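You operate a simulated robot arm through the tools that you are given. There is no shell and no other tool.

Carry out the task below with a simulated two-armed robot. There is one attempt and no reset: what you move stays moved.

Task
Change machine ten over to gold recipe 1 and set its wire feed to suit.
Fine: key the recipe in; tip gas knob shut, tension mark as the screen then asks, guide float at 2.

Only the result counts: the job must be done as asked and must still hold three seconds after the hand-in. Knocking over, shifting, dropping, spilling or breaking anything else fails it.

Robot
Two 7-joint arms with two-finger parallel grippers on one trunk, on a base that drives. Base frame: it is fixed to the floor where the robot stands at the start and does not move with it; the origin is under the middle of the robot, x ahead of it, y to its left, z up. Readings come in m, degrees, newtons and seconds.
The left shoulder is at the start at [0.071, 0.156, 1.305], the right one opposite. Places, roughly: machine nine blow knob [1, 1.5, 1.2]; machine nine blow switch [0.8, 1.4, 1]; machine nine cool knob [1, 1.5, 1.2]; machine nine deck gas knob [1, 1.2, 1.3]; machine nine feed knob [1, 1.6, 1.2]; machine nine guide knob [1, 1.4, 1.2]; machine nine pull knob [1, 1.4, 1.2]; machine nine spool lock [0.9, 1.6, 1.2]; machine nine tension button [1, 1.4, 1.3]; machine nine tension knob [1, 1.4, 1.3]; machine nine tip gas knob [1, 1.3, 1.3]; machine nine vacuum switch [0.8, 1.6, 1]; machine ten blow knob [1, -0.1, 1.2]; machine ten blow switch [0.8, -0.2, 1]; machine ten cool knob [1, -0.2, 1.2]; machine ten deck gas knob [1, -0.4, 1.3]. Payload 3.91 kg a hand.
The tool frame of a hand sits at the grasp point between the pads (the TCP): z along the fingers, y along the line on which they close. The tips reach 0.03 m beyond it. The gripper opens to 0.11 m. The fingers are 0.02 m wide and 0.01 m thick; the gripper's body (0.048 by 0.112 m) begins 0.055 m behind the TCP.
Orientation is told as [roll, pitch, yaw] about the base's x, y, z axes, in that order, counted from this pose: with the fingers straight down and closing along the base's y, the tool's x points along the base's -x, its y along +y and its z along -z.

Tools
- The arms move only by the tool apply_moves. It takes "left_series", "right_series" or both (then of equal length, played together; a hand with none holds still); each is a list of rows, each a list of 3 entries, a list of its own where there are three numbers: the closure in counts, from 0 (fully open) to 255 (shut), then the shift along the base's x, y, z in mm, then the turn, a rotation vector about the base's x, y, z in degrees. In form: [[hand, [dx, dy, dz], [ax, ay, az]], ...]. A call has 1 to 20 rows; each row is the pose to reach, as a shift and turn from the pose commanded when the call began. Rows are played at 5 a second. More than 0.05 m and 8.6 degrees between two rows, or a gripper value outside its range, and nothing of the call is played. A pose out of reach is approached as far as the arm can. The call stops where the force on the tool passes 90 N (or 10 N more than at its start, if that is more) or the arm is blocked; 0.2 s more then pass. Each finger travels about 0.108 m/s and halts on what it meets, pressing with about 42 N; the grip force reading is that of the motor and also rises with nothing between the fingers. The clock runs only during rows and for 0.2 s after the last one: add rows that repeat a pose to give the fingers time. It gives the time, the measured TCP pose, the force on the tool (base axes), the opening and the grip force at its end, in the units of the frame above (readings bear some noise), with the torque about the TCP (base axes, N m) and any sound that the robot's microphone picked up.
- Cameras (640 x 400 px; columns grow to the right, rows downward): "scene" is now at [0.1406, -0.0242, 1.5493]; the picture's right is [-0.27, -0.96, 0.00], its down [-0.40, 0.11, -0.91] and it looks along [0.88, -0.24, -0.42] (base axes); focal length 270 px, centre (320, 200). "left" rides on the left gripper at [0.072, -0.017, -0.103] in its tool frame; the picture's right is [0.23, 0.97, 0.00], its down [-0.76, 0.18, -0.62] and it looks along [-0.61, 0.14, 0.78] (tool axes); focal length 222 px, centre (320, 200). "right" rides on the right gripper at [0.072, 0.017, -0.103] in its tool frame; the picture's right is [-0.23, 0.97, 0.00], its down [-0.76, -0.18, -0.62] and it looks along [-0.61, -0.14, 0.78] (tool axes); focal length 222 px, centre (320, 200). There is no depth. A picture from a camera that has moved, and an enlarged one, comes with that camera's place and axes in the base frame and with its lens.
- capture(camera): a new picture of that camera. It takes no simulated time.
- slide_trunk(by): slides the trunk up (or, below 0, down) by that many m; the arms and the scene camera ride with it, the base frame stays. It gives what a move gives, with no picture.
- steer(legs): drives the robot by 1 to 6 legs, each [ahead, left, turn to the left] in m, m and degrees, along the robot's own axes; the way and the turn of a leg run together, so that a leg with both is an arc; at most 1.5 m and 180 degrees a leg. The arms and the cameras ride along, it lands a little off, and it stops where it bumps. It gives what a move gives.
- aim_head(pan, tilt): turns the head with the scene camera to pan (to the left, within 86 degrees either way) and tilt (down, from -29 to 69), counted from straight ahead of the robot. It gives what a move gives.
- inspect(camera, box): a new picture of the part [left, top, right, bottom] of that camera's present view, enlarged. It takes no simulated time.
- job_done(): hands the job in; it is judged then, once.

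Places have to be worked out from the pictures, the camera data and where the tool is seen. Open the grippers and draw the arms clear of the work before you hand the job in, unless the task says otherwise.

The tools are called after "Request:" as a command line: name --argument value ..., lists and objects as JSON in quotes. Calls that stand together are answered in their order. apply_moves: Moves the arms, as the interface text tells. Its arguments: {"type":"object","properties":{"left_series":{"type":"array"},"right_series":{"type":"array"}},"required":[]} The other tools are called the same way: slide_trunk (by) slides the trunk up or down; steer (legs) drives the base; aim_head (pan, tilt) turns the head that bears the scene camera; capture (camera) takes a picture; inspect (camera, box) takes an enlarged picture of a part of a camera's view; job_done () hands the job in.

At the start:

```text
t: 0.0
left_ee_pos: [0.6267, 0.132, 1.4646]
left_ee_rot: [0.1, 0.0, 0.0]
left_ft_force: [-0.5, -0.2, 0.1]
left_moment: [-0.01, -0.02, -0.02]
left_finger_gap: 0.1101
left_grip_force: 0.1
right_ee_pos: [0.6039, -0.5325, 1.463]
right_ee_rot: [0.1, 0.0, 0.0]
right_ft_force: [0.0, 0.0, 0.0]
right_moment: [-0.02, -0.01, -0.03]
right_finger_gap: 0.1099
right_grip_force: 0.0
trunk travel left (down, up): [-0.75, 0.19]
robot x, y, heading: [-0.0002, 0.0023, -0.0]
head pan, tilt: [-15.4, 24.7]
```

scene: 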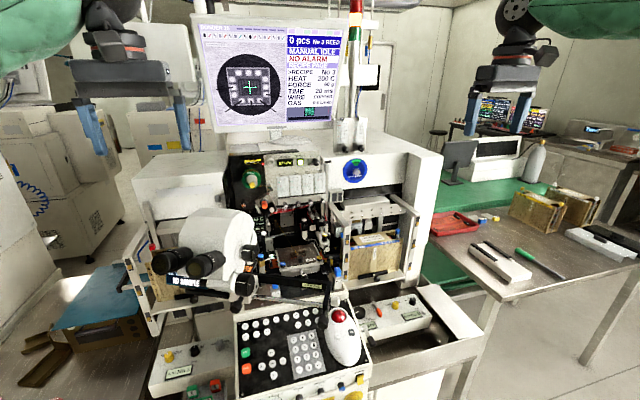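
right: 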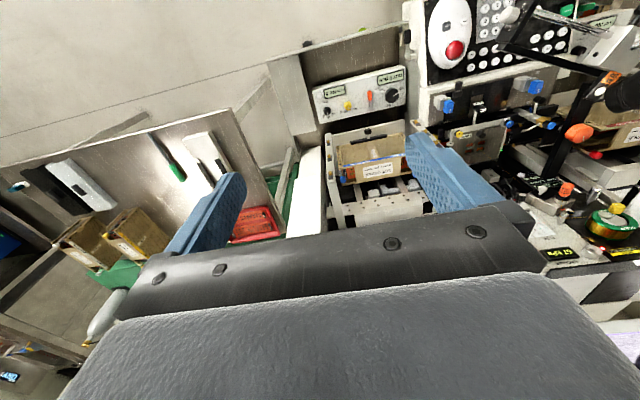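
left: 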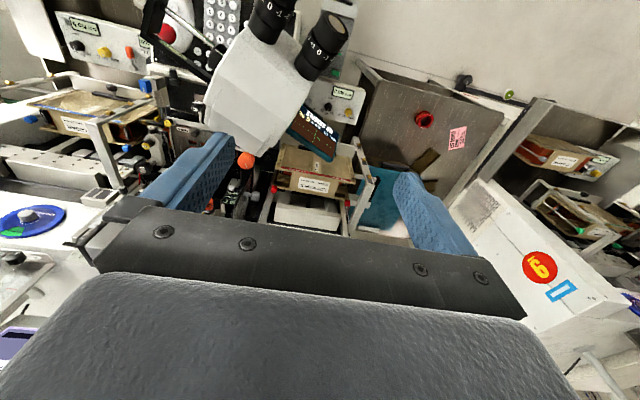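

I start by looking closely at the machine in front: screen, wire-feed panel, and keypad.

Request:
inspect --camera "scene" --box '[190, 10, 350, 130]'

Request:
inspect --camera "scene" --box '[220, 140, 350, 230]'

Request:
inspect --camera "scene" --box '[220, 290, 380, 400]'

```text
3.33 times, centred on (270, 70) of scene
camera zoom: at [0.1406, -0.0242, 1.5493], right [-0.27, -0.96, 0.0], down [-0.4, 0.11, -0.91], along [0.88, -0.24, -0.42], focal length 901 px, centre (487, 633)
```

zoom: 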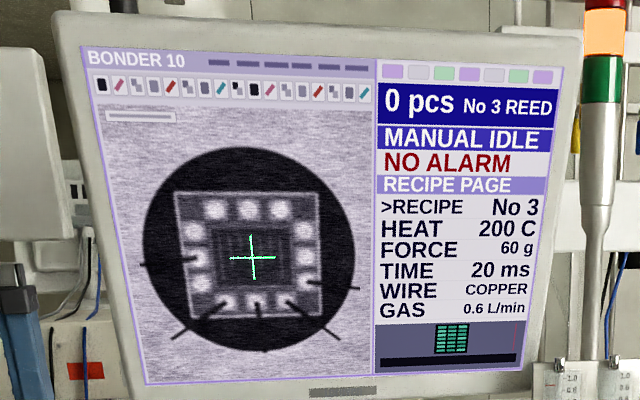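

```text
4.44 times, centred on (285, 185) of scene
camera zoom: at [0.1406, -0.0242, 1.5493], right [-0.27, -0.96, 0.0], down [-0.4, 0.11, -0.91], along [0.88, -0.24, -0.42], focal length 1202 px, centre (476, 267)
```

zoom: 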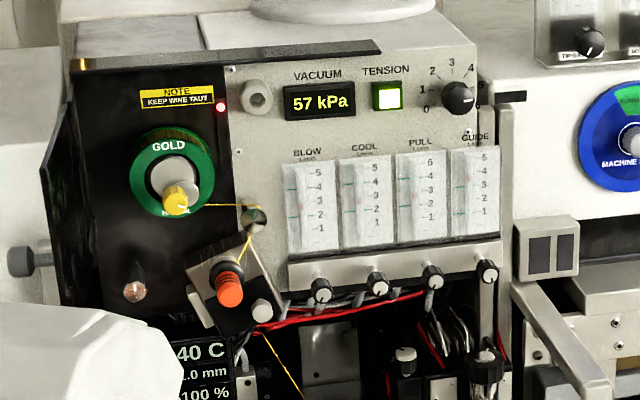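

```text
3.64 times, centred on (300, 345) of scene
camera zoom: at [0.1406, -0.0242, 1.5493], right [-0.27, -0.96, 0.0], down [-0.4, 0.11, -0.91], along [0.88, -0.24, -0.42], focal length 983 px, centre (393, -327)
```

zoom: 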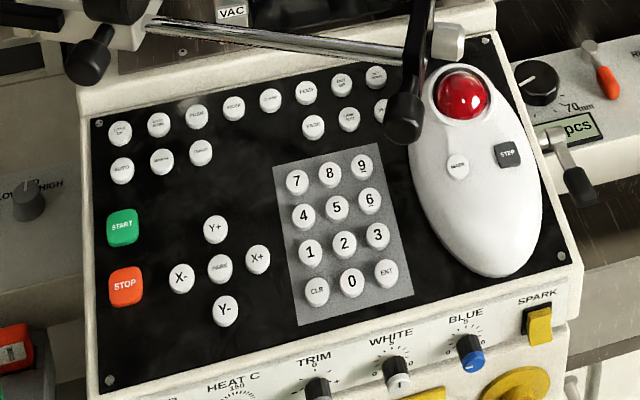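

Machine ten's screen shows recipe No 3 (copper). I'll look closer at the gas flowmeters, the tension scale and floats.

Request:
inspect --camera "scene" --box '[320, 105, 380, 155]'

Request:
inspect --camera "scene" --box '[270, 150, 330, 210]'

Request:
inspect --camera "scene" --box '[295, 150, 325, 170]'

Request:
inspect --camera "scene" --box '[280, 305, 340, 375]'

Request:
inspect --camera "scene" --box '[240, 310, 300, 350]'

```text
8.00 times, centred on (350, 130) of scene
camera zoom: at [0.1406, -0.0242, 1.5493], right [-0.27, -0.96, 0.0], down [-0.4, 0.11, -0.91], along [0.88, -0.24, -0.42], focal length 2163 px, centre (80, 760)
```

zoom: 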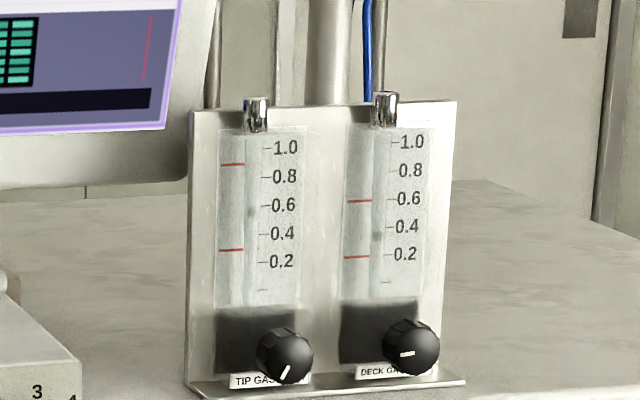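

```text
6.67 times, centred on (300, 180) of scene
camera zoom: at [0.1406, -0.0242, 1.5493], right [-0.27, -0.96, 0.0], down [-0.4, 0.11, -0.91], along [0.88, -0.24, -0.42], focal length 1803 px, centre (453, 333)
```

zoom: 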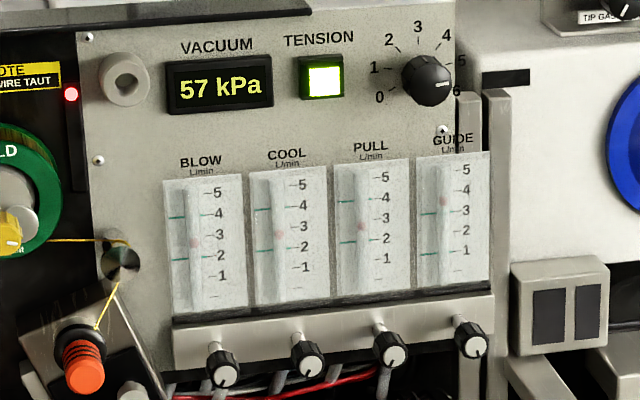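

```text
16.00 times, centred on (310, 160) of scene
camera zoom: at [0.1406, -0.0242, 1.5493], right [-0.27, -0.96, 0.0], down [-0.4, 0.11, -0.91], along [0.88, -0.24, -0.42], focal length 4326 px, centre (480, 840)
```

zoom: 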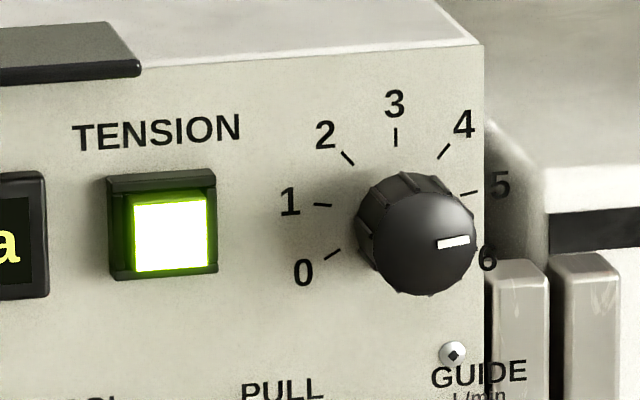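

```text
5.71 times, centred on (310, 340) of scene
camera zoom: at [0.1406, -0.0242, 1.5493], right [-0.27, -0.96, 0.0], down [-0.4, 0.11, -0.91], along [0.88, -0.24, -0.42], focal length 1545 px, centre (377, -600)
```

zoom: 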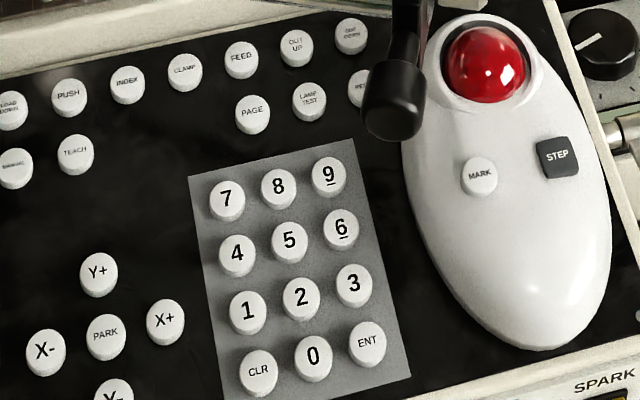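

```text
10.00 times, centred on (270, 330) of scene
camera zoom: at [0.1406, -0.0242, 1.5493], right [-0.27, -0.96, 0.0], down [-0.4, 0.11, -0.91], along [0.88, -0.24, -0.42], focal length 2704 px, centre (820, -1100)
```

zoom: 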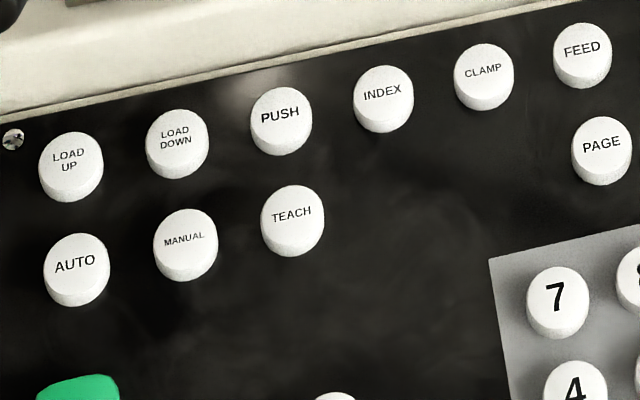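

The recipe page is already showing with the cursor on RECIPE, the tension knob is at about 5.5, and the guide float is near 3.5. I'll raise the trunk for parallax to range these parts.

Request:
slide_trunk --by 0.18

Request:
capture --camera "scene"

```text
t: 2.0
left_ee_pos: [0.6272, 0.132, 1.6443]
left_ee_rot: [0.0, 0.0, 0.1]
left_ft_force: [0.5, -0.4, -0.4]
left_moment: [-0.01, 0.02, 0.01]
left_finger_gap: 0.1102
left_grip_force: 0.0
right_ee_pos: [0.6039, -0.533, 1.643]
right_ee_rot: [-0.1, 0.0, 0.0]
right_ft_force: [0.5, 0.1, -0.5]
right_moment: [-0.01, -0.01, -0.03]
right_finger_gap: 0.1102
right_grip_force: 0.1
trunk travel left (down, up): [-0.93, 0.01]
robot x, y, heading: [0.0025, -0.0012, 0.2]
head pan, tilt: [-15.4, 24.7]
```

```text
taken
camera scene: at [0.1408, -0.0243, 1.7292], right [-0.27, -0.96, 0.0], down [-0.4, 0.11, -0.91], along [0.88, -0.24, -0.42], focal length 270 px, centre (320, 200)
```

scene: 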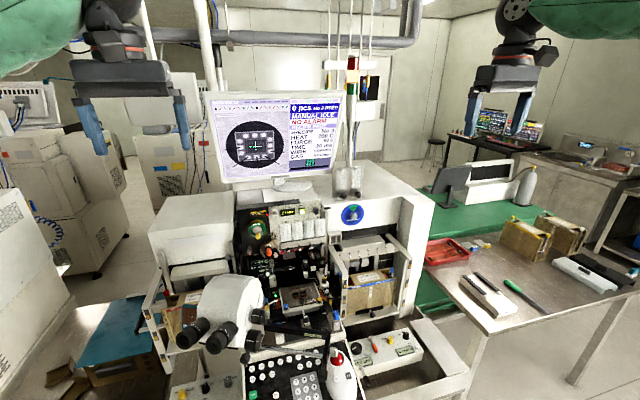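

Now I take matching enlarged views from the raised position.

Request:
inspect --camera "scene" --box '[270, 200, 330, 260]'

Request:
inspect --camera "scene" --box '[320, 160, 380, 200]'

Request:
inspect --camera "scene" --box '[240, 320, 360, 400]'

```text
6.67 times, centred on (300, 230) of scene
camera zoom: at [0.1408, -0.0243, 1.7292], right [-0.27, -0.96, 0.0], down [-0.4, 0.11, -0.91], along [0.88, -0.24, -0.42], focal length 1803 px, centre (453, 0)
```

zoom: 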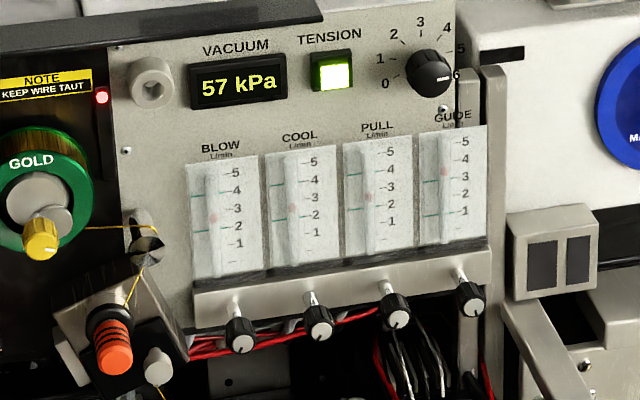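

```text
10.00 times, centred on (350, 180) of scene
camera zoom: at [0.1408, -0.0243, 1.7292], right [-0.27, -0.96, 0.0], down [-0.4, 0.11, -0.91], along [0.88, -0.24, -0.42], focal length 2704 px, centre (20, 400)
```

zoom: 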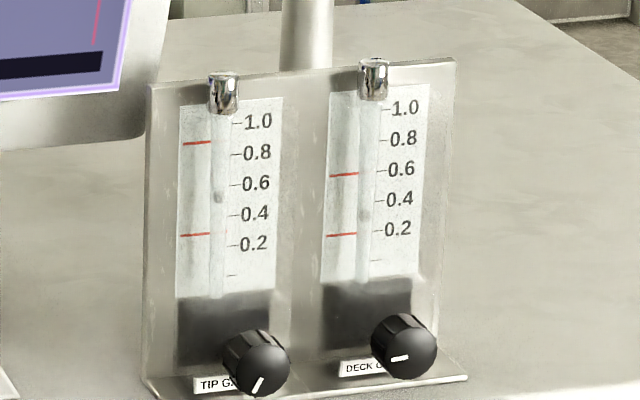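

```text
5.00 times, centred on (300, 360) of scene
camera zoom: at [0.1408, -0.0243, 1.7292], right [-0.27, -0.96, 0.0], down [-0.4, 0.11, -0.91], along [0.88, -0.24, -0.42], focal length 1352 px, centre (420, -600)
```

zoom: 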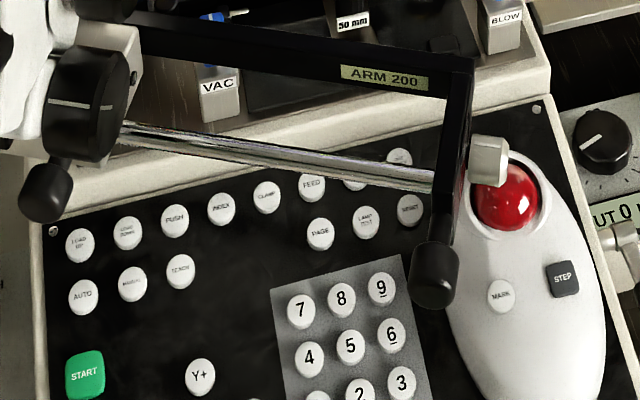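

Triangulation puts the tension knob at about (0.97,-0.24,1.29), the guide knob at (0.97,-0.26,1.15), tip gas at (1.01,-0.36,1.31) and key 7 at (0.646,-0.09,0.90). A microscope handle hangs over the keypad, so I bring the right hand in tilted forward from the robot side with the fingers closed.

Request:
apply_moves --right_series '[[60, [-30, 20, -30], [0, -3, 0]], [120, [-60, 45, -60], [0, -6, 0]], [180, [-90, 70, -90], [0, -9, 0]], [255, [-110, 95, -125], [0, -12, 0]], [255, [-125, 120, -160], [0, -16, 0]], [255, [-135, 145, -200], [0, -20, 0]], [255, [-140, 170, -240], [0, -24, 0]], [255, [-145, 195, -280], [0, -28, 0]], [255, [-150, 220, -320], [0, -32, 0]], [255, [-154, 245, -360], [0, -35, 0]], [255, [-154, 270, -395], [0, -38, 0]], [255, [-154, 295, -425], [0, -40, 0]]]'

Request:
capture --camera "right"

Request:
capture --camera "scene"

```text
t: 4.8
left_ee_pos: [0.6291, 0.1274, 1.644]
left_ee_rot: [0.1, 0.1, -0.1]
left_ft_force: [0.0, 0.1, 0.4]
left_moment: [0.04, -0.01, -0.01]
left_finger_gap: 0.11
left_grip_force: 0.0
right_ee_pos: [0.5798, -0.2442, 1.213]
right_ee_rot: [0.2, -46.0, 0.0]
right_ft_force: [0.0, 0.8, -0.5]
right_moment: [0.05, 0.01, 0.02]
right_finger_gap: 0.0002
right_grip_force: 38.0
right hand out of reach, approached as far as the arm can: row 6, 7, 8, 9, 10, 11, 12
trunk travel left (down, up): [-0.93, 0.01]
robot x, y, heading: [0.0011, 0.0015, -0.1]
head pan, tilt: [-15.4, 24.7]
stopped in row 12 (right hand): the arm was blocked; the commanded pose is now the measured one
```

```text
taken
camera right: at [0.4549, -0.2253, 1.2328], right [0.16, 0.97, 0.17], down [0.08, -0.18, 0.98], along [0.98, -0.14, -0.11], focal length 222 px, centre (320, 200)
```

right: 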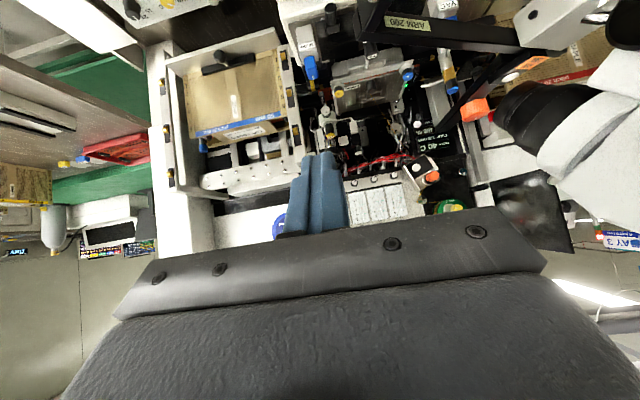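

```text
taken
camera scene: at [0.1427, -0.0266, 1.7291], right [-0.27, -0.96, 0.0], down [-0.4, 0.11, -0.91], along [0.87, -0.24, -0.42], focal length 270 px, centre (320, 200)
```

scene: 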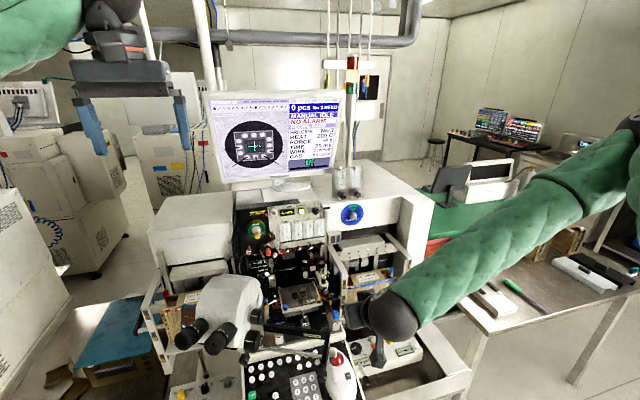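

The hand cannot fold in this close to the robot. I back the base straight away from the machine so the tilted hand has room.

Request:
steer --legs '[[-0.15, 0, 0], [-0.15, 0, 0]]'

Request:
capture --camera "scene"

Request:
capture --camera "right"

```text
t: 7.2
left_ee_pos: [0.3244, 0.1338, 1.6448]
left_ee_rot: [0.0, 0.0, 0.4]
left_ft_force: [0.2, -0.4, -0.4]
left_moment: [0.0, -0.05, 0.01]
left_finger_gap: 0.1101
left_grip_force: 0.1
right_ee_pos: [0.2757, -0.2385, 1.213]
right_ee_rot: [0.2, -45.7, 0.0]
right_ft_force: [-0.4, 0.0, 1.1]
right_moment: [0.02, 0.0, 0.0]
right_finger_gap: 0.0002
right_grip_force: 37.2
trunk travel left (down, up): [-0.93, 0.01]
robot x, y, heading: [-0.3029, -0.0013, 0.4]
head pan, tilt: [-15.4, 24.7]
```

```text
taken
camera scene: at [-0.1622, -0.0235, 1.7292], right [-0.26, -0.96, 0.0], down [-0.4, 0.11, -0.91], along [0.88, -0.24, -0.42], focal length 270 px, centre (320, 200)
```

scene: 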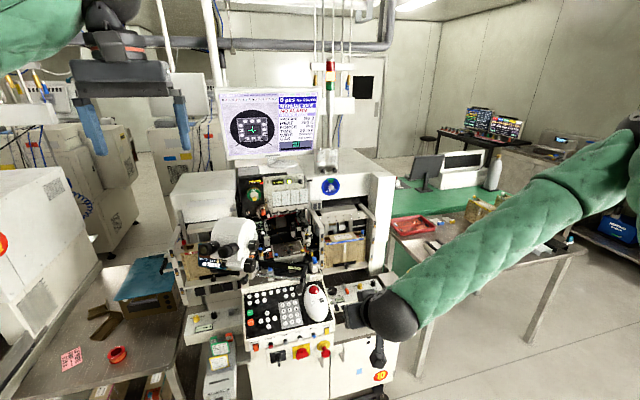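

```text
taken
camera right: at [0.151, -0.2216, 1.2332], right [0.15, 0.97, 0.17], down [0.08, -0.18, 0.98], along [0.98, -0.14, -0.11], focal length 222 px, centre (320, 200)
```

right: 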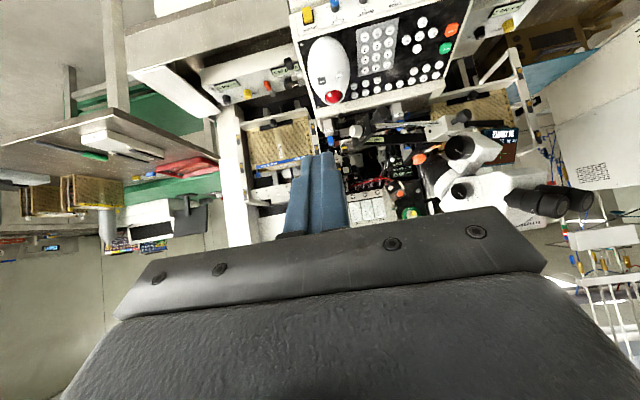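

Backed off by 0.3 m; now I enlarge the keypad in both cameras to fix its plane, and the microscope bar.

Request:
inspect --camera "scene" --box '[230, 250, 350, 340]'

Request:
inspect --camera "right" --box '[285, 0, 475, 120]'

Request:
inspect --camera "right" --box '[340, 10, 410, 60]'

Request:
inspect --camera "scene" --box '[265, 290, 325, 335]'

```text
4.44 times, centred on (290, 295) of scene
camera zoom: at [-0.1622, -0.0235, 1.7292], right [-0.26, -0.96, 0.0], down [-0.4, 0.11, -0.91], along [0.88, -0.24, -0.42], focal length 1202 px, centre (453, -222)
```

zoom: 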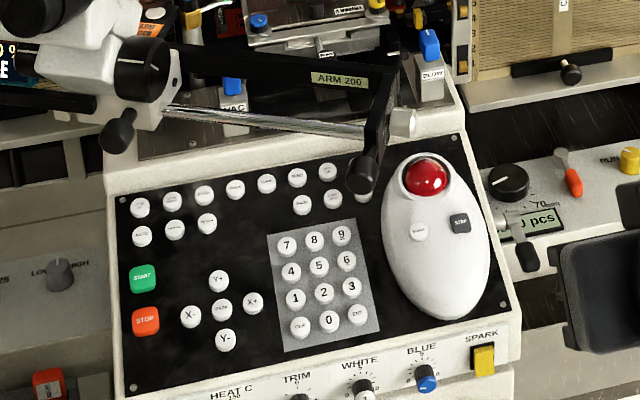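

```text
3.33 times, centred on (380, 60) of right
camera zoom: at [0.151, -0.2216, 1.2332], right [0.15, 0.97, 0.17], down [0.08, -0.18, 0.98], along [0.98, -0.14, -0.11], focal length 740 px, centre (120, 667)
```

zoom: 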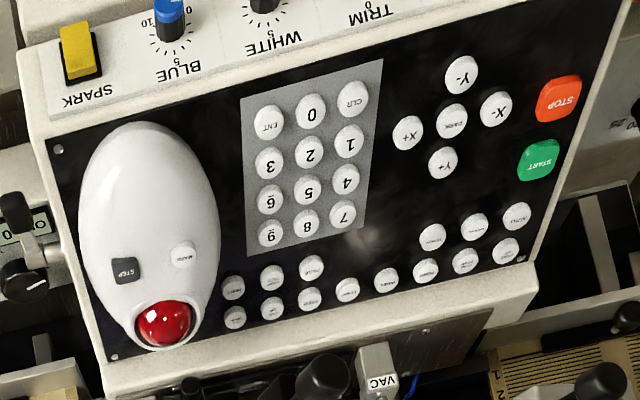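

```text
8.00 times, centred on (375, 35) of right
camera zoom: at [0.151, -0.2216, 1.2332], right [0.15, 0.97, 0.17], down [0.08, -0.18, 0.98], along [0.98, -0.14, -0.11], focal length 1777 px, centre (-120, 1520)
```

zoom: 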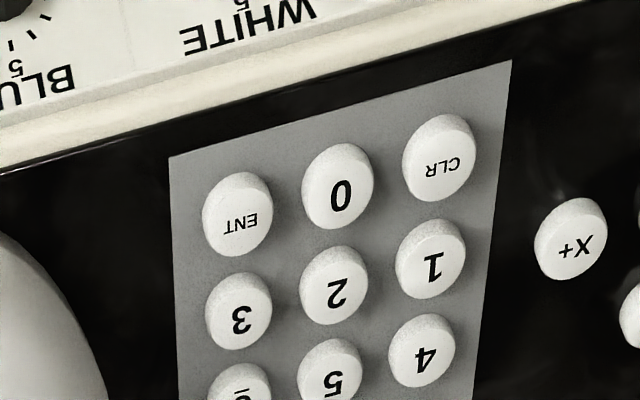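

```text
8.89 times, centred on (295, 312) of scene
camera zoom: at [-0.1622, -0.0235, 1.7292], right [-0.26, -0.96, 0.0], down [-0.4, 0.11, -0.91], along [0.88, -0.24, -0.42], focal length 2404 px, centre (542, -800)
```

zoom: 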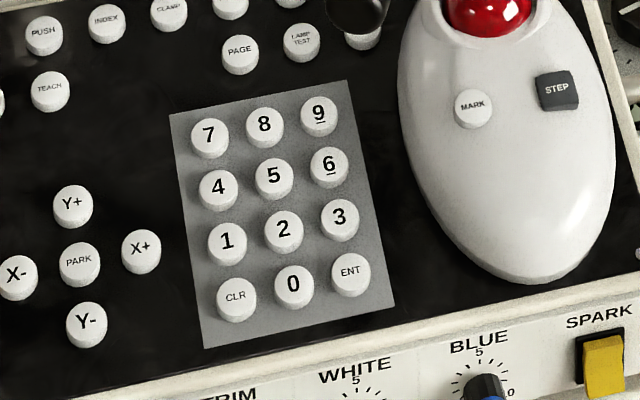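

Key 1 comes out at about (0.594,-0.087,0.892), ENT at (0.572,-0.136,0.888), and the overhanging handle's lower end at (0.55,-0.14,1.045). I move the tilted closed fingers to a spot just short of key 1, below the handle.

Request:
apply_moves --right_series '[[255, [0, 40, -30], [0, 0, 0]], [255, [0, 75, -60], [0, 0, 0]], [255, [0, 110, -90], [0, 0, 0]], [255, [0, 151, -115], [0, 0, 0]], [255, [30, 151, -150], [0, 0, 0]], [255, [60, 151, -185], [0, 0, 0]], [255, [90, 151, -215], [0, 0, 0]], [255, [125, 151, -237], [0, 0, 0]], [255, [165, 151, -237], [0, 0, 0]], [255, [205, 151, -237], [0, 0, 0]], [255, [240, 151, -237], [0, 0, 0]], [255, [240, 151, -237], [0, 0, 0]]]'

Request:
capture --camera "right"

Request:
inspect --camera "scene" --box '[230, 250, 350, 340]'

```text
t: 9.8
left_ee_pos: [0.3232, 0.134, 1.6455]
left_ee_rot: [0.1, 0.1, 0.3]
left_ft_force: [1.0, -0.3, 0.0]
left_moment: [0.01, 0.0, 0.0]
left_finger_gap: 0.1103
left_grip_force: 0.1
right_ee_pos: [0.4549, -0.2126, 1.1293]
right_ee_rot: [0.3, -45.9, 0.2]
right_ft_force: [0.5, 0.4, 0.4]
right_moment: [0.02, 0.0, 0.0]
right_finger_gap: 0.0
right_grip_force: 37.4
right hand out of reach, approached as far as the arm can: row 2, 3, 4, 5, 6, 7, 8, 9, 10, 11, 12
trunk travel left (down, up): [-0.93, 0.01]
robot x, y, heading: [-0.3025, 0.0004, 0.4]
head pan, tilt: [-15.4, 24.7]
```

```text
taken
camera right: at [0.3301, -0.1951, 1.1491], right [0.15, 0.97, 0.17], down [0.08, -0.18, 0.98], along [0.98, -0.14, -0.11], focal length 222 px, centre (320, 200)
```

right: 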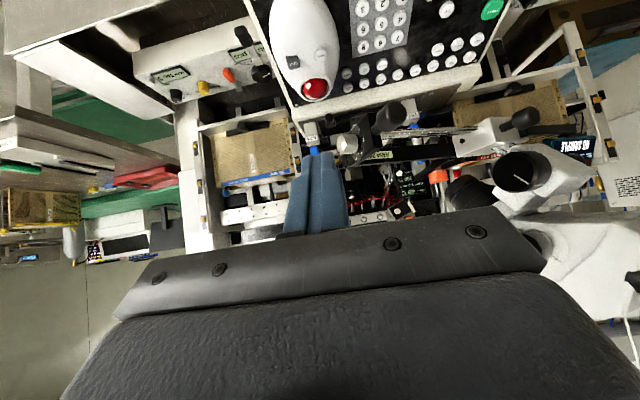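

```text
4.44 times, centred on (290, 295) of scene
camera zoom: at [-0.1626, -0.0238, 1.7293], right [-0.26, -0.96, 0.0], down [-0.4, 0.11, -0.91], along [0.88, -0.24, -0.42], focal length 1202 px, centre (453, -222)
```

zoom: 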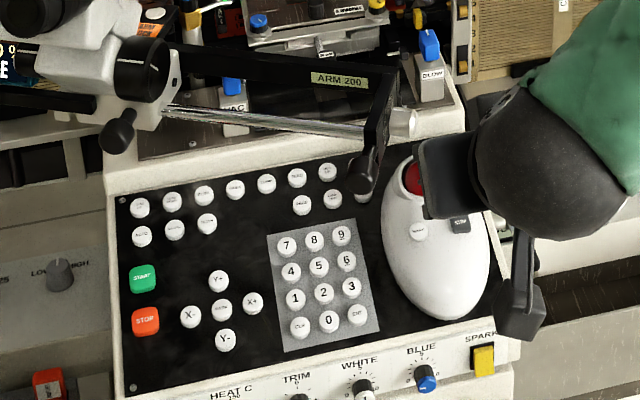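

The forward tilt is limited in this arm posture, probably because the keys are too near the robot's midline. I consider stepping the base to the left so the keys sit in the right arm's natural sector; first I look for floor clearance.

Request:
aim_head --pan 40 --tilt 55

Request:
capture --camera "scene"

Request:
aim_head --pan -20 --tilt 50

Request:
capture --camera "scene"

```text
t: 11.0
left_ee_pos: [0.3238, 0.1347, 1.6449]
left_ee_rot: [0.1, 0.1, 0.3]
left_ft_force: [-0.9, 0.1, 0.2]
left_moment: [-0.01, -0.01, -0.03]
left_finger_gap: 0.1096
left_grip_force: 0.1
right_ee_pos: [0.453, -0.2135, 1.1294]
right_ee_rot: [0.2, -45.8, 0.1]
right_ft_force: [0.0, 0.3, 0.1]
right_moment: [0.0, -0.01, 0.0]
right_finger_gap: 0.0001
right_grip_force: 37.2
trunk travel left (down, up): [-0.93, 0.01]
robot x, y, heading: [-0.3023, -0.0008, -0.1]
head pan, tilt: [40.0, 55.0]
```

```text
taken
camera scene: at [-0.1965, 0.047, 1.6849], right [0.65, -0.76, 0.0], down [-0.63, -0.53, -0.57], along [0.44, 0.37, -0.82], focal length 270 px, centre (320, 200)
```

scene: 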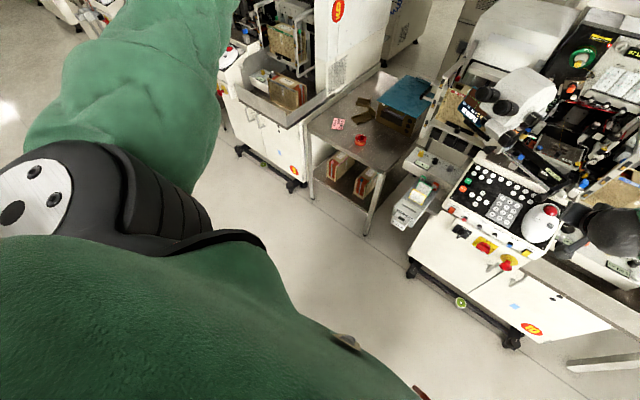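

```text
t: 12.3
left_ee_pos: [0.3232, 0.1333, 1.6443]
left_ee_rot: [0.0, 0.1, 0.3]
left_ft_force: [1.4, -0.2, -0.3]
left_moment: [-0.01, -0.01, -0.01]
left_finger_gap: 0.1099
left_grip_force: 0.1
right_ee_pos: [0.4544, -0.2129, 1.1292]
right_ee_rot: [0.2, -45.8, 0.2]
right_ft_force: [0.7, -0.3, -0.9]
right_moment: [0.02, -0.02, 0.04]
right_finger_gap: 0.0
right_grip_force: 37.8
trunk travel left (down, up): [-0.93, 0.01]
robot x, y, heading: [-0.3012, -0.0016, 0.1]
head pan, tilt: [-20.0, 50.0]
```

```text
taken
camera scene: at [-0.1791, -0.0254, 1.6914], right [-0.34, -0.94, 0.0], down [-0.72, 0.26, -0.64], along [0.6, -0.22, -0.77], focal length 270 px, centre (320, 200)
```

scene: 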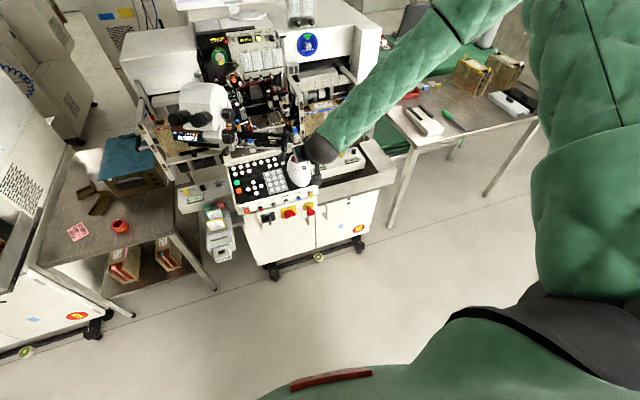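

The aisle is clear. I back up a little more and strafe left so the keypad lies about 20° to the robot's right.

Request:
steer --legs '[[-0.12, 0, 0], [0, 0.25, 0]]'

```text
t: 15.0
left_ee_pos: [0.2017, 0.3871, 1.645]
left_ee_rot: [0.0, 0.0, 0.0]
left_ft_force: [-0.6, 0.0, 0.7]
left_moment: [0.02, -0.06, -0.02]
left_finger_gap: 0.1098
left_grip_force: 0.0
right_ee_pos: [0.3317, 0.0412, 1.1311]
right_ee_rot: [0.4, -45.9, -0.2]
right_ft_force: [-0.4, -0.4, -0.9]
right_moment: [0.0, 0.01, 0.03]
right_finger_gap: 0.0
right_grip_force: 37.6
trunk travel left (down, up): [-0.93, 0.01]
robot x, y, heading: [-0.4255, 0.2597, 0.0]
head pan, tilt: [-20.0, 50.0]
```

The hand is now at (0.33,0.04,1.13). I bring it right, down and then forward toward the point short of key 1.

Request:
apply_moves --right_series '[[255, [0, -40, 0], [0, 0, 0]], [255, [0, -80, -20], [0, 0, 0]], [255, [0, -110, -50], [0, 0, 0]], [255, [0, -129, -90], [0, 0, 0]], [255, [10, -129, -125], [0, 0, 0]], [255, [40, -129, -150], [0, 0, 0]], [255, [80, -129, -155], [0, 0, 0]], [255, [120, -129, -155], [0, 0, 0]], [255, [155, -129, -155], [0, 0, 0]], [255, [180, -129, -155], [0, 0, 0]], [255, [180, -129, -155], [0, 0, 0]]]'

Request:
capture --camera "scene"

Request:
capture --camera "right"

```text
t: 17.4
left_ee_pos: [0.2035, 0.3877, 1.6434]
left_ee_rot: [0.0, 0.1, 0.0]
left_ft_force: [1.2, 0.2, 0.3]
left_moment: [0.01, 0.0, 0.02]
left_finger_gap: 0.1101
left_grip_force: 0.1
right_ee_pos: [0.4488, -0.1277, 1.0837]
right_ee_rot: [0.3, -45.9, -0.1]
right_ft_force: [-0.5, -0.2, -0.4]
right_moment: [-0.01, 0.01, -0.02]
right_finger_gap: 0.0001
right_grip_force: 37.6
right hand out of reach, approached as far as the arm can: row 4, 5, 6, 7, 8, 9, 10, 11
trunk travel left (down, up): [-0.93, 0.01]
robot x, y, heading: [-0.4226, 0.2578, -0.4]
head pan, tilt: [-20.0, 50.0]
```

```text
taken
camera scene: at [-0.3001, 0.2311, 1.6914], right [-0.34, -0.94, 0.0], down [-0.72, 0.26, -0.64], along [0.6, -0.22, -0.77], focal length 270 px, centre (320, 200)
```

scene: 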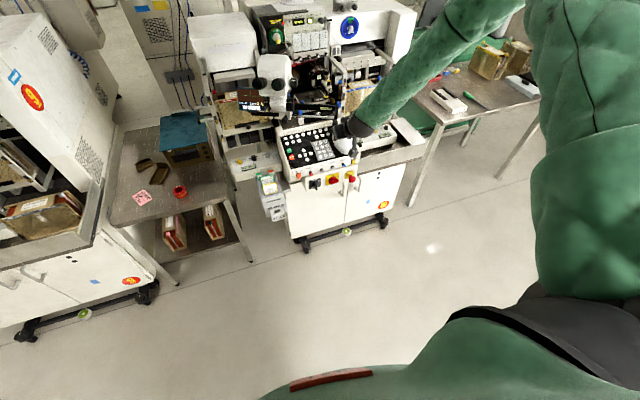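

```text
taken
camera right: at [0.3242, -0.1092, 1.103], right [0.16, 0.97, 0.17], down [0.08, -0.18, 0.98], along [0.98, -0.14, -0.11], focal length 222 px, centre (320, 200)
```

right: 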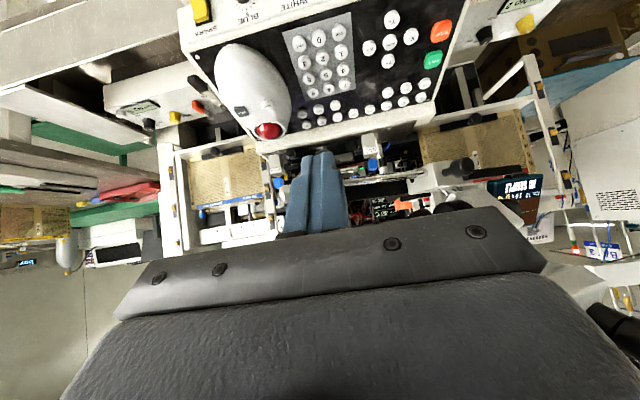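

The arm's lower limit follows the trunk, so I lower the trunk 0.10 m, which brings the hand to about z 0.98 in free space before the console.

Request:
slide_trunk --by -0.1

Request:
apply_moves --right_series '[[255, [0, 20, 0], [0, 0, 0]], [255, [0, 40, 0], [0, 0, 0]], [255, [30, 40, 0], [0, 0, 0]], [255, [65, 40, 0], [0, 0, 0]], [255, [65, 40, 0], [0, 0, 0]]]'

Request:
capture --camera "right"

```text
t: 18.7
left_ee_pos: [0.2032, 0.3883, 1.5443]
left_ee_rot: [0.0, 0.0, 0.1]
left_ft_force: [0.8, 0.1, 1.1]
left_moment: [0.01, -0.01, -0.03]
left_finger_gap: 0.1102
left_grip_force: 0.1
right_ee_pos: [0.4484, -0.1276, 0.9828]
right_ee_rot: [0.3, -45.9, -0.1]
right_ft_force: [0.0, 1.2, -0.6]
right_moment: [-0.02, 0.02, 0.0]
right_finger_gap: 0.0002
right_grip_force: 37.5
trunk travel left (down, up): [-0.83, 0.11]
robot x, y, heading: [-0.4235, 0.2569, 0.1]
head pan, tilt: [-20.0, 50.0]
```

```text
t: 19.9
left_ee_pos: [0.2026, 0.3897, 1.5459]
left_ee_rot: [0.1, 0.0, -0.1]
left_ft_force: [0.0, -0.9, -0.2]
left_moment: [-0.03, -0.01, -0.02]
left_finger_gap: 0.1101
left_grip_force: 0.0
right_ee_pos: [0.4874, -0.1036, 1.0174]
right_ee_rot: [0.2, -45.9, -0.2]
right_ft_force: [-0.3, 0.1, 0.3]
right_moment: [-0.01, -0.01, 0.02]
right_finger_gap: 0.0003
right_grip_force: 37.9
right hand out of reach, approached as far as the arm can: row 1, 2, 3, 4, 5
trunk travel left (down, up): [-0.83, 0.11]
robot x, y, heading: [-0.4241, 0.255, -0.1]
head pan, tilt: [-20.0, 50.0]
```

```text
taken
camera right: at [0.3628, -0.0845, 1.0366], right [0.16, 0.97, 0.17], down [0.08, -0.18, 0.98], along [0.98, -0.14, -0.11], focal length 222 px, centre (320, 200)
```

right: 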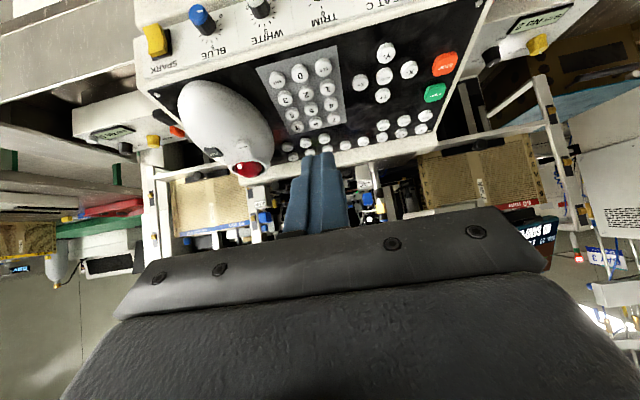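

The limit rides with the shoulder height, so I back the hand off and up, then lower the trunk further.

Request:
apply_moves --right_series '[[255, [-25, 0, 30], [0, 0, 0]], [255, [-50, 10, 70], [0, 0, 0]], [255, [-60, 16, 115], [0, 0, 0]], [255, [-60, 16, 150], [0, 0, 0]], [255, [-60, 16, 150], [0, 0, 0]]]'

Request:
slide_trunk --by -0.17

```text
t: 21.1
left_ee_pos: [0.2048, 0.3886, 1.5439]
left_ee_rot: [0.0, 0.1, 0.1]
left_ft_force: [0.3, 1.0, -0.4]
left_moment: [-0.01, 0.01, 0.01]
left_finger_gap: 0.1102
left_grip_force: 0.1
right_ee_pos: [0.4304, -0.0861, 1.1649]
right_ee_rot: [0.2, -45.7, -0.1]
right_ft_force: [0.0, 0.1, -0.1]
right_moment: [-0.01, 0.02, 0.02]
right_finger_gap: 0.0
right_grip_force: 37.4
trunk travel left (down, up): [-0.83, 0.11]
robot x, y, heading: [-0.4232, 0.2574, -0.2]
head pan, tilt: [-20.0, 50.0]
```

```text
t: 23.1
left_ee_pos: [0.2034, 0.3893, 1.3762]
left_ee_rot: [0.0, 0.0, 0.1]
left_ft_force: [0.7, -0.1, -0.3]
left_moment: [0.03, 0.0, 0.03]
left_finger_gap: 0.11
left_grip_force: 0.0
right_ee_pos: [0.4299, -0.0862, 0.9952]
right_ee_rot: [0.2, -45.9, -0.2]
right_ft_force: [-1.1, 0.9, 0.2]
right_moment: [-0.01, -0.03, 0.0]
right_finger_gap: 0.0001
right_grip_force: 37.8
trunk travel left (down, up): [-0.66, 0.28]
robot x, y, heading: [-0.4227, 0.2581, -0.0]
head pan, tilt: [-20.0, 50.0]
```

In reach now; I move forward to just short of key 1 and check both cameras.

Request:
apply_moves --right_series '[[255, [40, -1, -5], [0, 0, 0]], [255, [75, -1, -15], [0, 0, 0]], [255, [91, -1, -20], [0, 0, 0]], [255, [91, -1, -20], [0, 0, 0]]]'

Request:
inspect --camera "right" --box '[240, 60, 400, 180]'

Request:
aim_head --pan -22 --tilt 28

Request:
capture --camera "scene"

```text
t: 24.1
left_ee_pos: [0.2037, 0.3877, 1.3744]
left_ee_rot: [0.0, 0.1, 0.0]
left_ft_force: [0.6, -0.8, -0.5]
left_moment: [0.01, 0.03, 0.01]
left_finger_gap: 0.1098
left_grip_force: 0.0
right_ee_pos: [0.5194, -0.0858, 0.9731]
right_ee_rot: [0.2, -45.7, -0.3]
right_ft_force: [0.5, 1.1, -0.3]
right_moment: [0.02, 0.01, -0.02]
right_finger_gap: 0.0
right_grip_force: 37.8
trunk travel left (down, up): [-0.66, 0.28]
robot x, y, heading: [-0.4231, 0.2577, -0.0]
head pan, tilt: [-20.0, 50.0]
```

```text
3.33 times, centred on (320, 120) of right
camera zoom: at [0.394, -0.0682, 0.9922], right [0.16, 0.97, 0.17], down [0.08, -0.18, 0.98], along [0.98, -0.14, -0.11], focal length 740 px, centre (320, 467)
```

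zoom: 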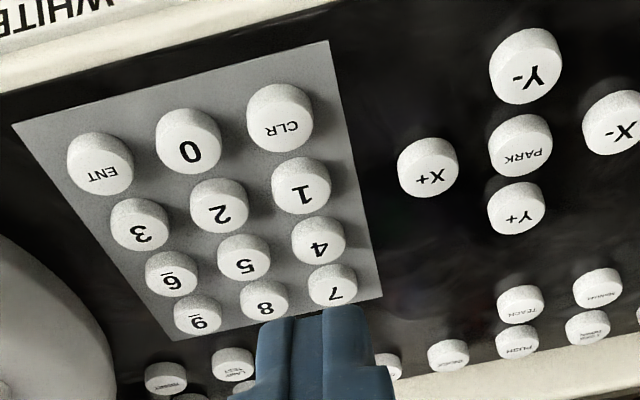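

```text
t: 24.9
left_ee_pos: [0.2043, 0.3882, 1.3741]
left_ee_rot: [0.0, 0.0, -0.1]
left_ft_force: [0.2, -1.1, 0.1]
left_moment: [0.0, 0.0, -0.01]
left_finger_gap: 0.1099
left_grip_force: 0.0
right_ee_pos: [0.5181, -0.0862, 0.9734]
right_ee_rot: [0.2, -45.8, -0.2]
right_ft_force: [-0.7, -0.5, -0.2]
right_moment: [-0.03, 0.02, 0.02]
right_finger_gap: 0.0001
right_grip_force: 37.7
trunk travel left (down, up): [-0.66, 0.28]
robot x, y, heading: [-0.4236, 0.2588, -0.2]
head pan, tilt: [-22.0, 28.0]
```

```text
taken
camera scene: at [-0.2874, 0.2239, 1.454], right [-0.38, -0.93, 0.0], down [-0.44, 0.18, -0.88], along [0.82, -0.33, -0.47], focal length 270 px, centre (320, 200)
```

scene: 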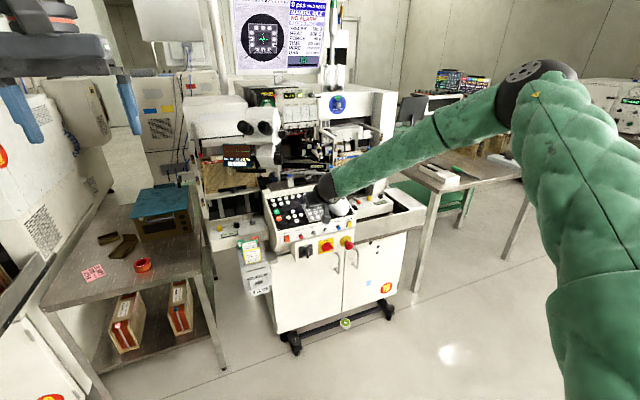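

Geometry confirmed: key 1 at about (0.596,-0.089,0.892). I hover the finger edge some 20 mm above key 1 and verify.

Request:
apply_moves --right_series '[[255, [20, -1, -10], [0, 0, 0]], [255, [40, -3, -22], [0, 0, 0]], [255, [60, -3, -33], [0, 0, 0]], [255, [60, -3, -33], [0, 0, 0]]]'

Request:
inspect --camera "right" --box '[240, 60, 400, 180]'

Request:
inspect --camera "scene" --box '[260, 160, 370, 240]'

```text
t: 25.9
left_ee_pos: [0.2037, 0.3871, 1.3757]
left_ee_rot: [-0.1, 0.0, 0.0]
left_ft_force: [0.2, -0.5, -0.2]
left_moment: [-0.02, 0.03, -0.02]
left_finger_gap: 0.11
left_grip_force: 0.1
right_ee_pos: [0.578, -0.0898, 0.9397]
right_ee_rot: [0.3, -45.9, -0.3]
right_ft_force: [0.0, 0.3, -0.3]
right_moment: [-0.01, 0.01, 0.02]
right_finger_gap: 0.0
right_grip_force: 37.5
trunk travel left (down, up): [-0.66, 0.28]
robot x, y, heading: [-0.4263, 0.2586, -0.3]
head pan, tilt: [-22.0, 28.0]
```

```text
3.33 times, centred on (320, 120) of right
camera zoom: at [0.4541, -0.0726, 0.9593], right [0.16, 0.97, 0.17], down [0.08, -0.18, 0.98], along [0.98, -0.14, -0.11], focal length 740 px, centre (320, 467)
```

zoom: 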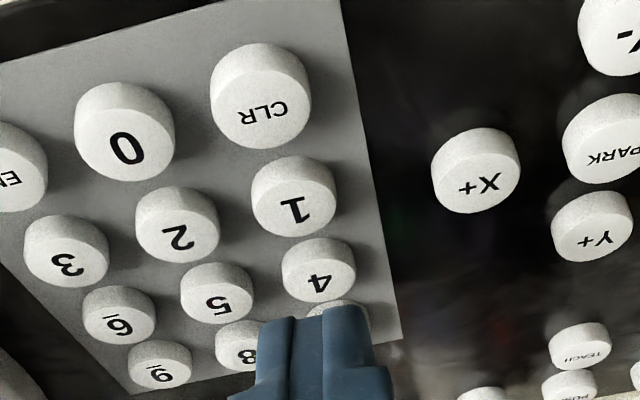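

```text
5.00 times, centred on (315, 200) of scene
camera zoom: at [-0.2879, 0.2231, 1.4541], right [-0.38, -0.93, 0.0], down [-0.44, 0.18, -0.88], along [0.82, -0.33, -0.47], focal length 1352 px, centre (345, 200)
```

zoom: 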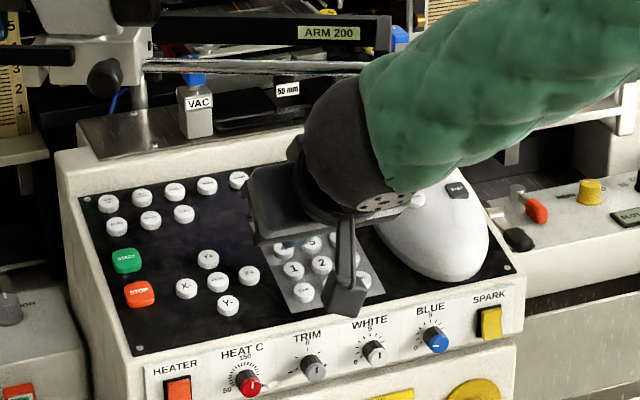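

The finger edge is in line with key 1. I lower it 13 mm and look again before pressing.

Request:
apply_moves --right_series '[[255, [1, 0, -7], [0, 0, 0]], [255, [2, 0, -13], [0, 0, 0]], [255, [2, 0, -13], [0, 0, 0]]]'

Request:
inspect --camera "right" --box '[270, 90, 370, 165]'

```text
t: 26.7
left_ee_pos: [0.2036, 0.3886, 1.3746]
left_ee_rot: [0.0, 0.1, -0.1]
left_ft_force: [0.2, 0.0, 0.0]
left_moment: [0.0, 0.03, 0.02]
left_finger_gap: 0.1102
left_grip_force: 0.0
right_ee_pos: [0.5774, -0.0919, 0.9339]
right_ee_rot: [0.2, -45.8, -0.2]
right_ft_force: [0.0, 0.1, 0.3]
right_moment: [0.02, -0.02, -0.02]
right_finger_gap: 0.0004
right_grip_force: 37.6
right hand out of reach, approached as far as the arm can: row 1, 2, 3
trunk travel left (down, up): [-0.66, 0.28]
robot x, y, heading: [-0.4258, 0.2568, 0.2]
head pan, tilt: [-22.0, 28.0]
```

```text
5.33 times, centred on (320, 128) of right
camera zoom: at [0.4525, -0.0743, 0.952], right [0.16, 0.97, 0.17], down [0.08, -0.18, 0.98], along [0.98, -0.14, -0.11], focal length 1185 px, centre (320, 587)
```

zoom: 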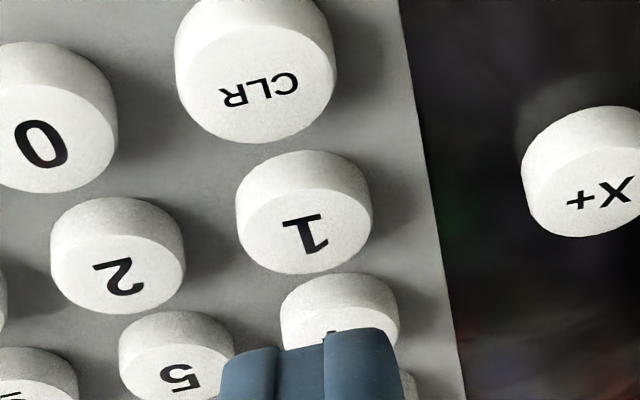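

The arm is at full stretch (over 1 m from the axis). I pull the hand back and drive the base 0.15 m closer.

Request:
apply_moves --right_series '[[255, [-20, 0, 25], [0, 0, 0]], [255, [-60, 0, 45], [0, 0, 0]], [255, [-100, 0, 50], [0, 0, 0]], [255, [-140, 0, 50], [0, 0, 0]], [255, [-180, 0, 50], [0, 0, 0]], [255, [-200, 0, 50], [0, 0, 0]], [255, [-200, 0, 50], [0, 0, 0]]]'

Request:
steer --legs '[[0.15, 0, 0]]'

```text
t: 28.3
left_ee_pos: [0.2037, 0.3872, 1.3743]
left_ee_rot: [0.0, 0.2, 0.0]
left_ft_force: [0.2, 0.6, 0.1]
left_moment: [-0.03, 0.0, -0.01]
left_finger_gap: 0.1098
left_grip_force: 0.0
right_ee_pos: [0.3774, -0.0934, 0.9832]
right_ee_rot: [0.1, -45.7, -0.2]
right_ft_force: [-0.4, 0.5, -0.1]
right_moment: [-0.02, -0.02, -0.05]
right_finger_gap: 0.0
right_grip_force: 37.5
trunk travel left (down, up): [-0.66, 0.28]
robot x, y, heading: [-0.4246, 0.2589, -0.1]
head pan, tilt: [-22.0, 28.0]
```

```text
t: 29.7
left_ee_pos: [0.3512, 0.3896, 1.3747]
left_ee_rot: [0.1, 0.1, 0.1]
left_ft_force: [0.4, -0.7, -0.3]
left_moment: [0.0, 0.0, 0.02]
left_finger_gap: 0.1097
left_grip_force: 0.0
right_ee_pos: [0.5253, -0.0922, 0.982]
right_ee_rot: [0.1, -45.9, -0.1]
right_ft_force: [-0.2, 0.2, 0.0]
right_moment: [0.02, 0.02, -0.01]
right_finger_gap: 0.0002
right_grip_force: 38.0
trunk travel left (down, up): [-0.66, 0.28]
robot x, y, heading: [-0.2741, 0.2605, -0.1]
head pan, tilt: [-22.0, 28.0]
```

Now I go to a hover close above key 1.

Request:
apply_moves --right_series '[[255, [20, 2, -15], [0, 0, 0]], [255, [40, 3, -32], [0, 0, 0]], [255, [54, 4, -50], [0, 0, 0]], [255, [54, 4, -50], [0, 0, 0]]]'

Request:
inspect --camera "right" --box '[270, 90, 370, 165]'

Request:
capture --camera "scene"

```text
t: 30.7
left_ee_pos: [0.3514, 0.389, 1.3753]
left_ee_rot: [0.0, 0.0, 0.2]
left_ft_force: [-0.5, 0.0, -0.2]
left_moment: [-0.01, -0.02, 0.01]
left_finger_gap: 0.1102
left_grip_force: 0.1
right_ee_pos: [0.5807, -0.0872, 0.9352]
right_ee_rot: [0.2, -45.9, -0.2]
right_ft_force: [-0.1, -1.2, 0.1]
right_moment: [-0.01, 0.03, -0.02]
right_finger_gap: 0.0
right_grip_force: 37.7
trunk travel left (down, up): [-0.66, 0.28]
robot x, y, heading: [-0.2759, 0.2536, 0.1]
head pan, tilt: [-22.0, 28.0]
```

```text
5.33 times, centred on (320, 128) of right
camera zoom: at [0.4561, -0.0695, 0.9549], right [0.16, 0.97, 0.17], down [0.08, -0.18, 0.98], along [0.98, -0.14, -0.11], focal length 1185 px, centre (320, 587)
```

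zoom: 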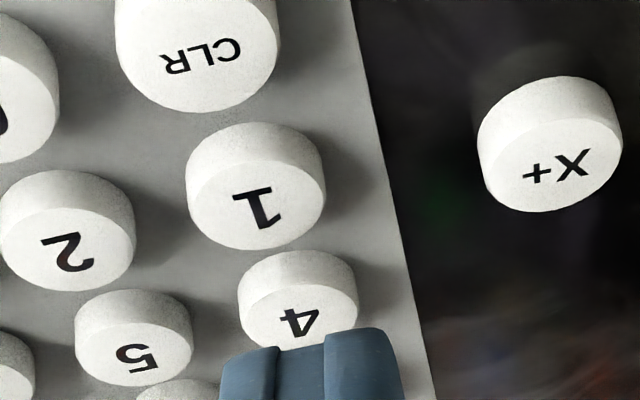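

```text
taken
camera scene: at [-0.1403, 0.224, 1.4542], right [-0.37, -0.93, 0.0], down [-0.44, 0.18, -0.88], along [0.82, -0.33, -0.47], focal length 270 px, centre (320, 200)
```

scene: 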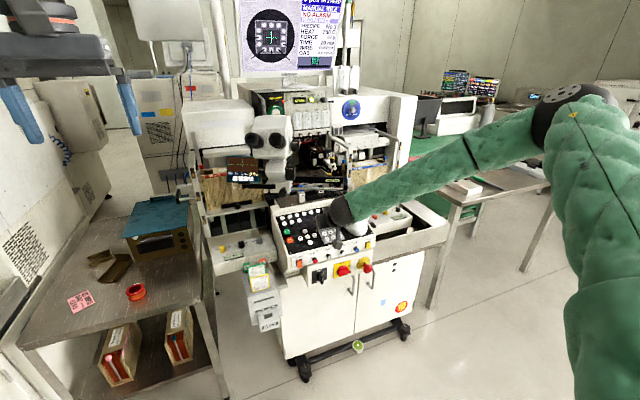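

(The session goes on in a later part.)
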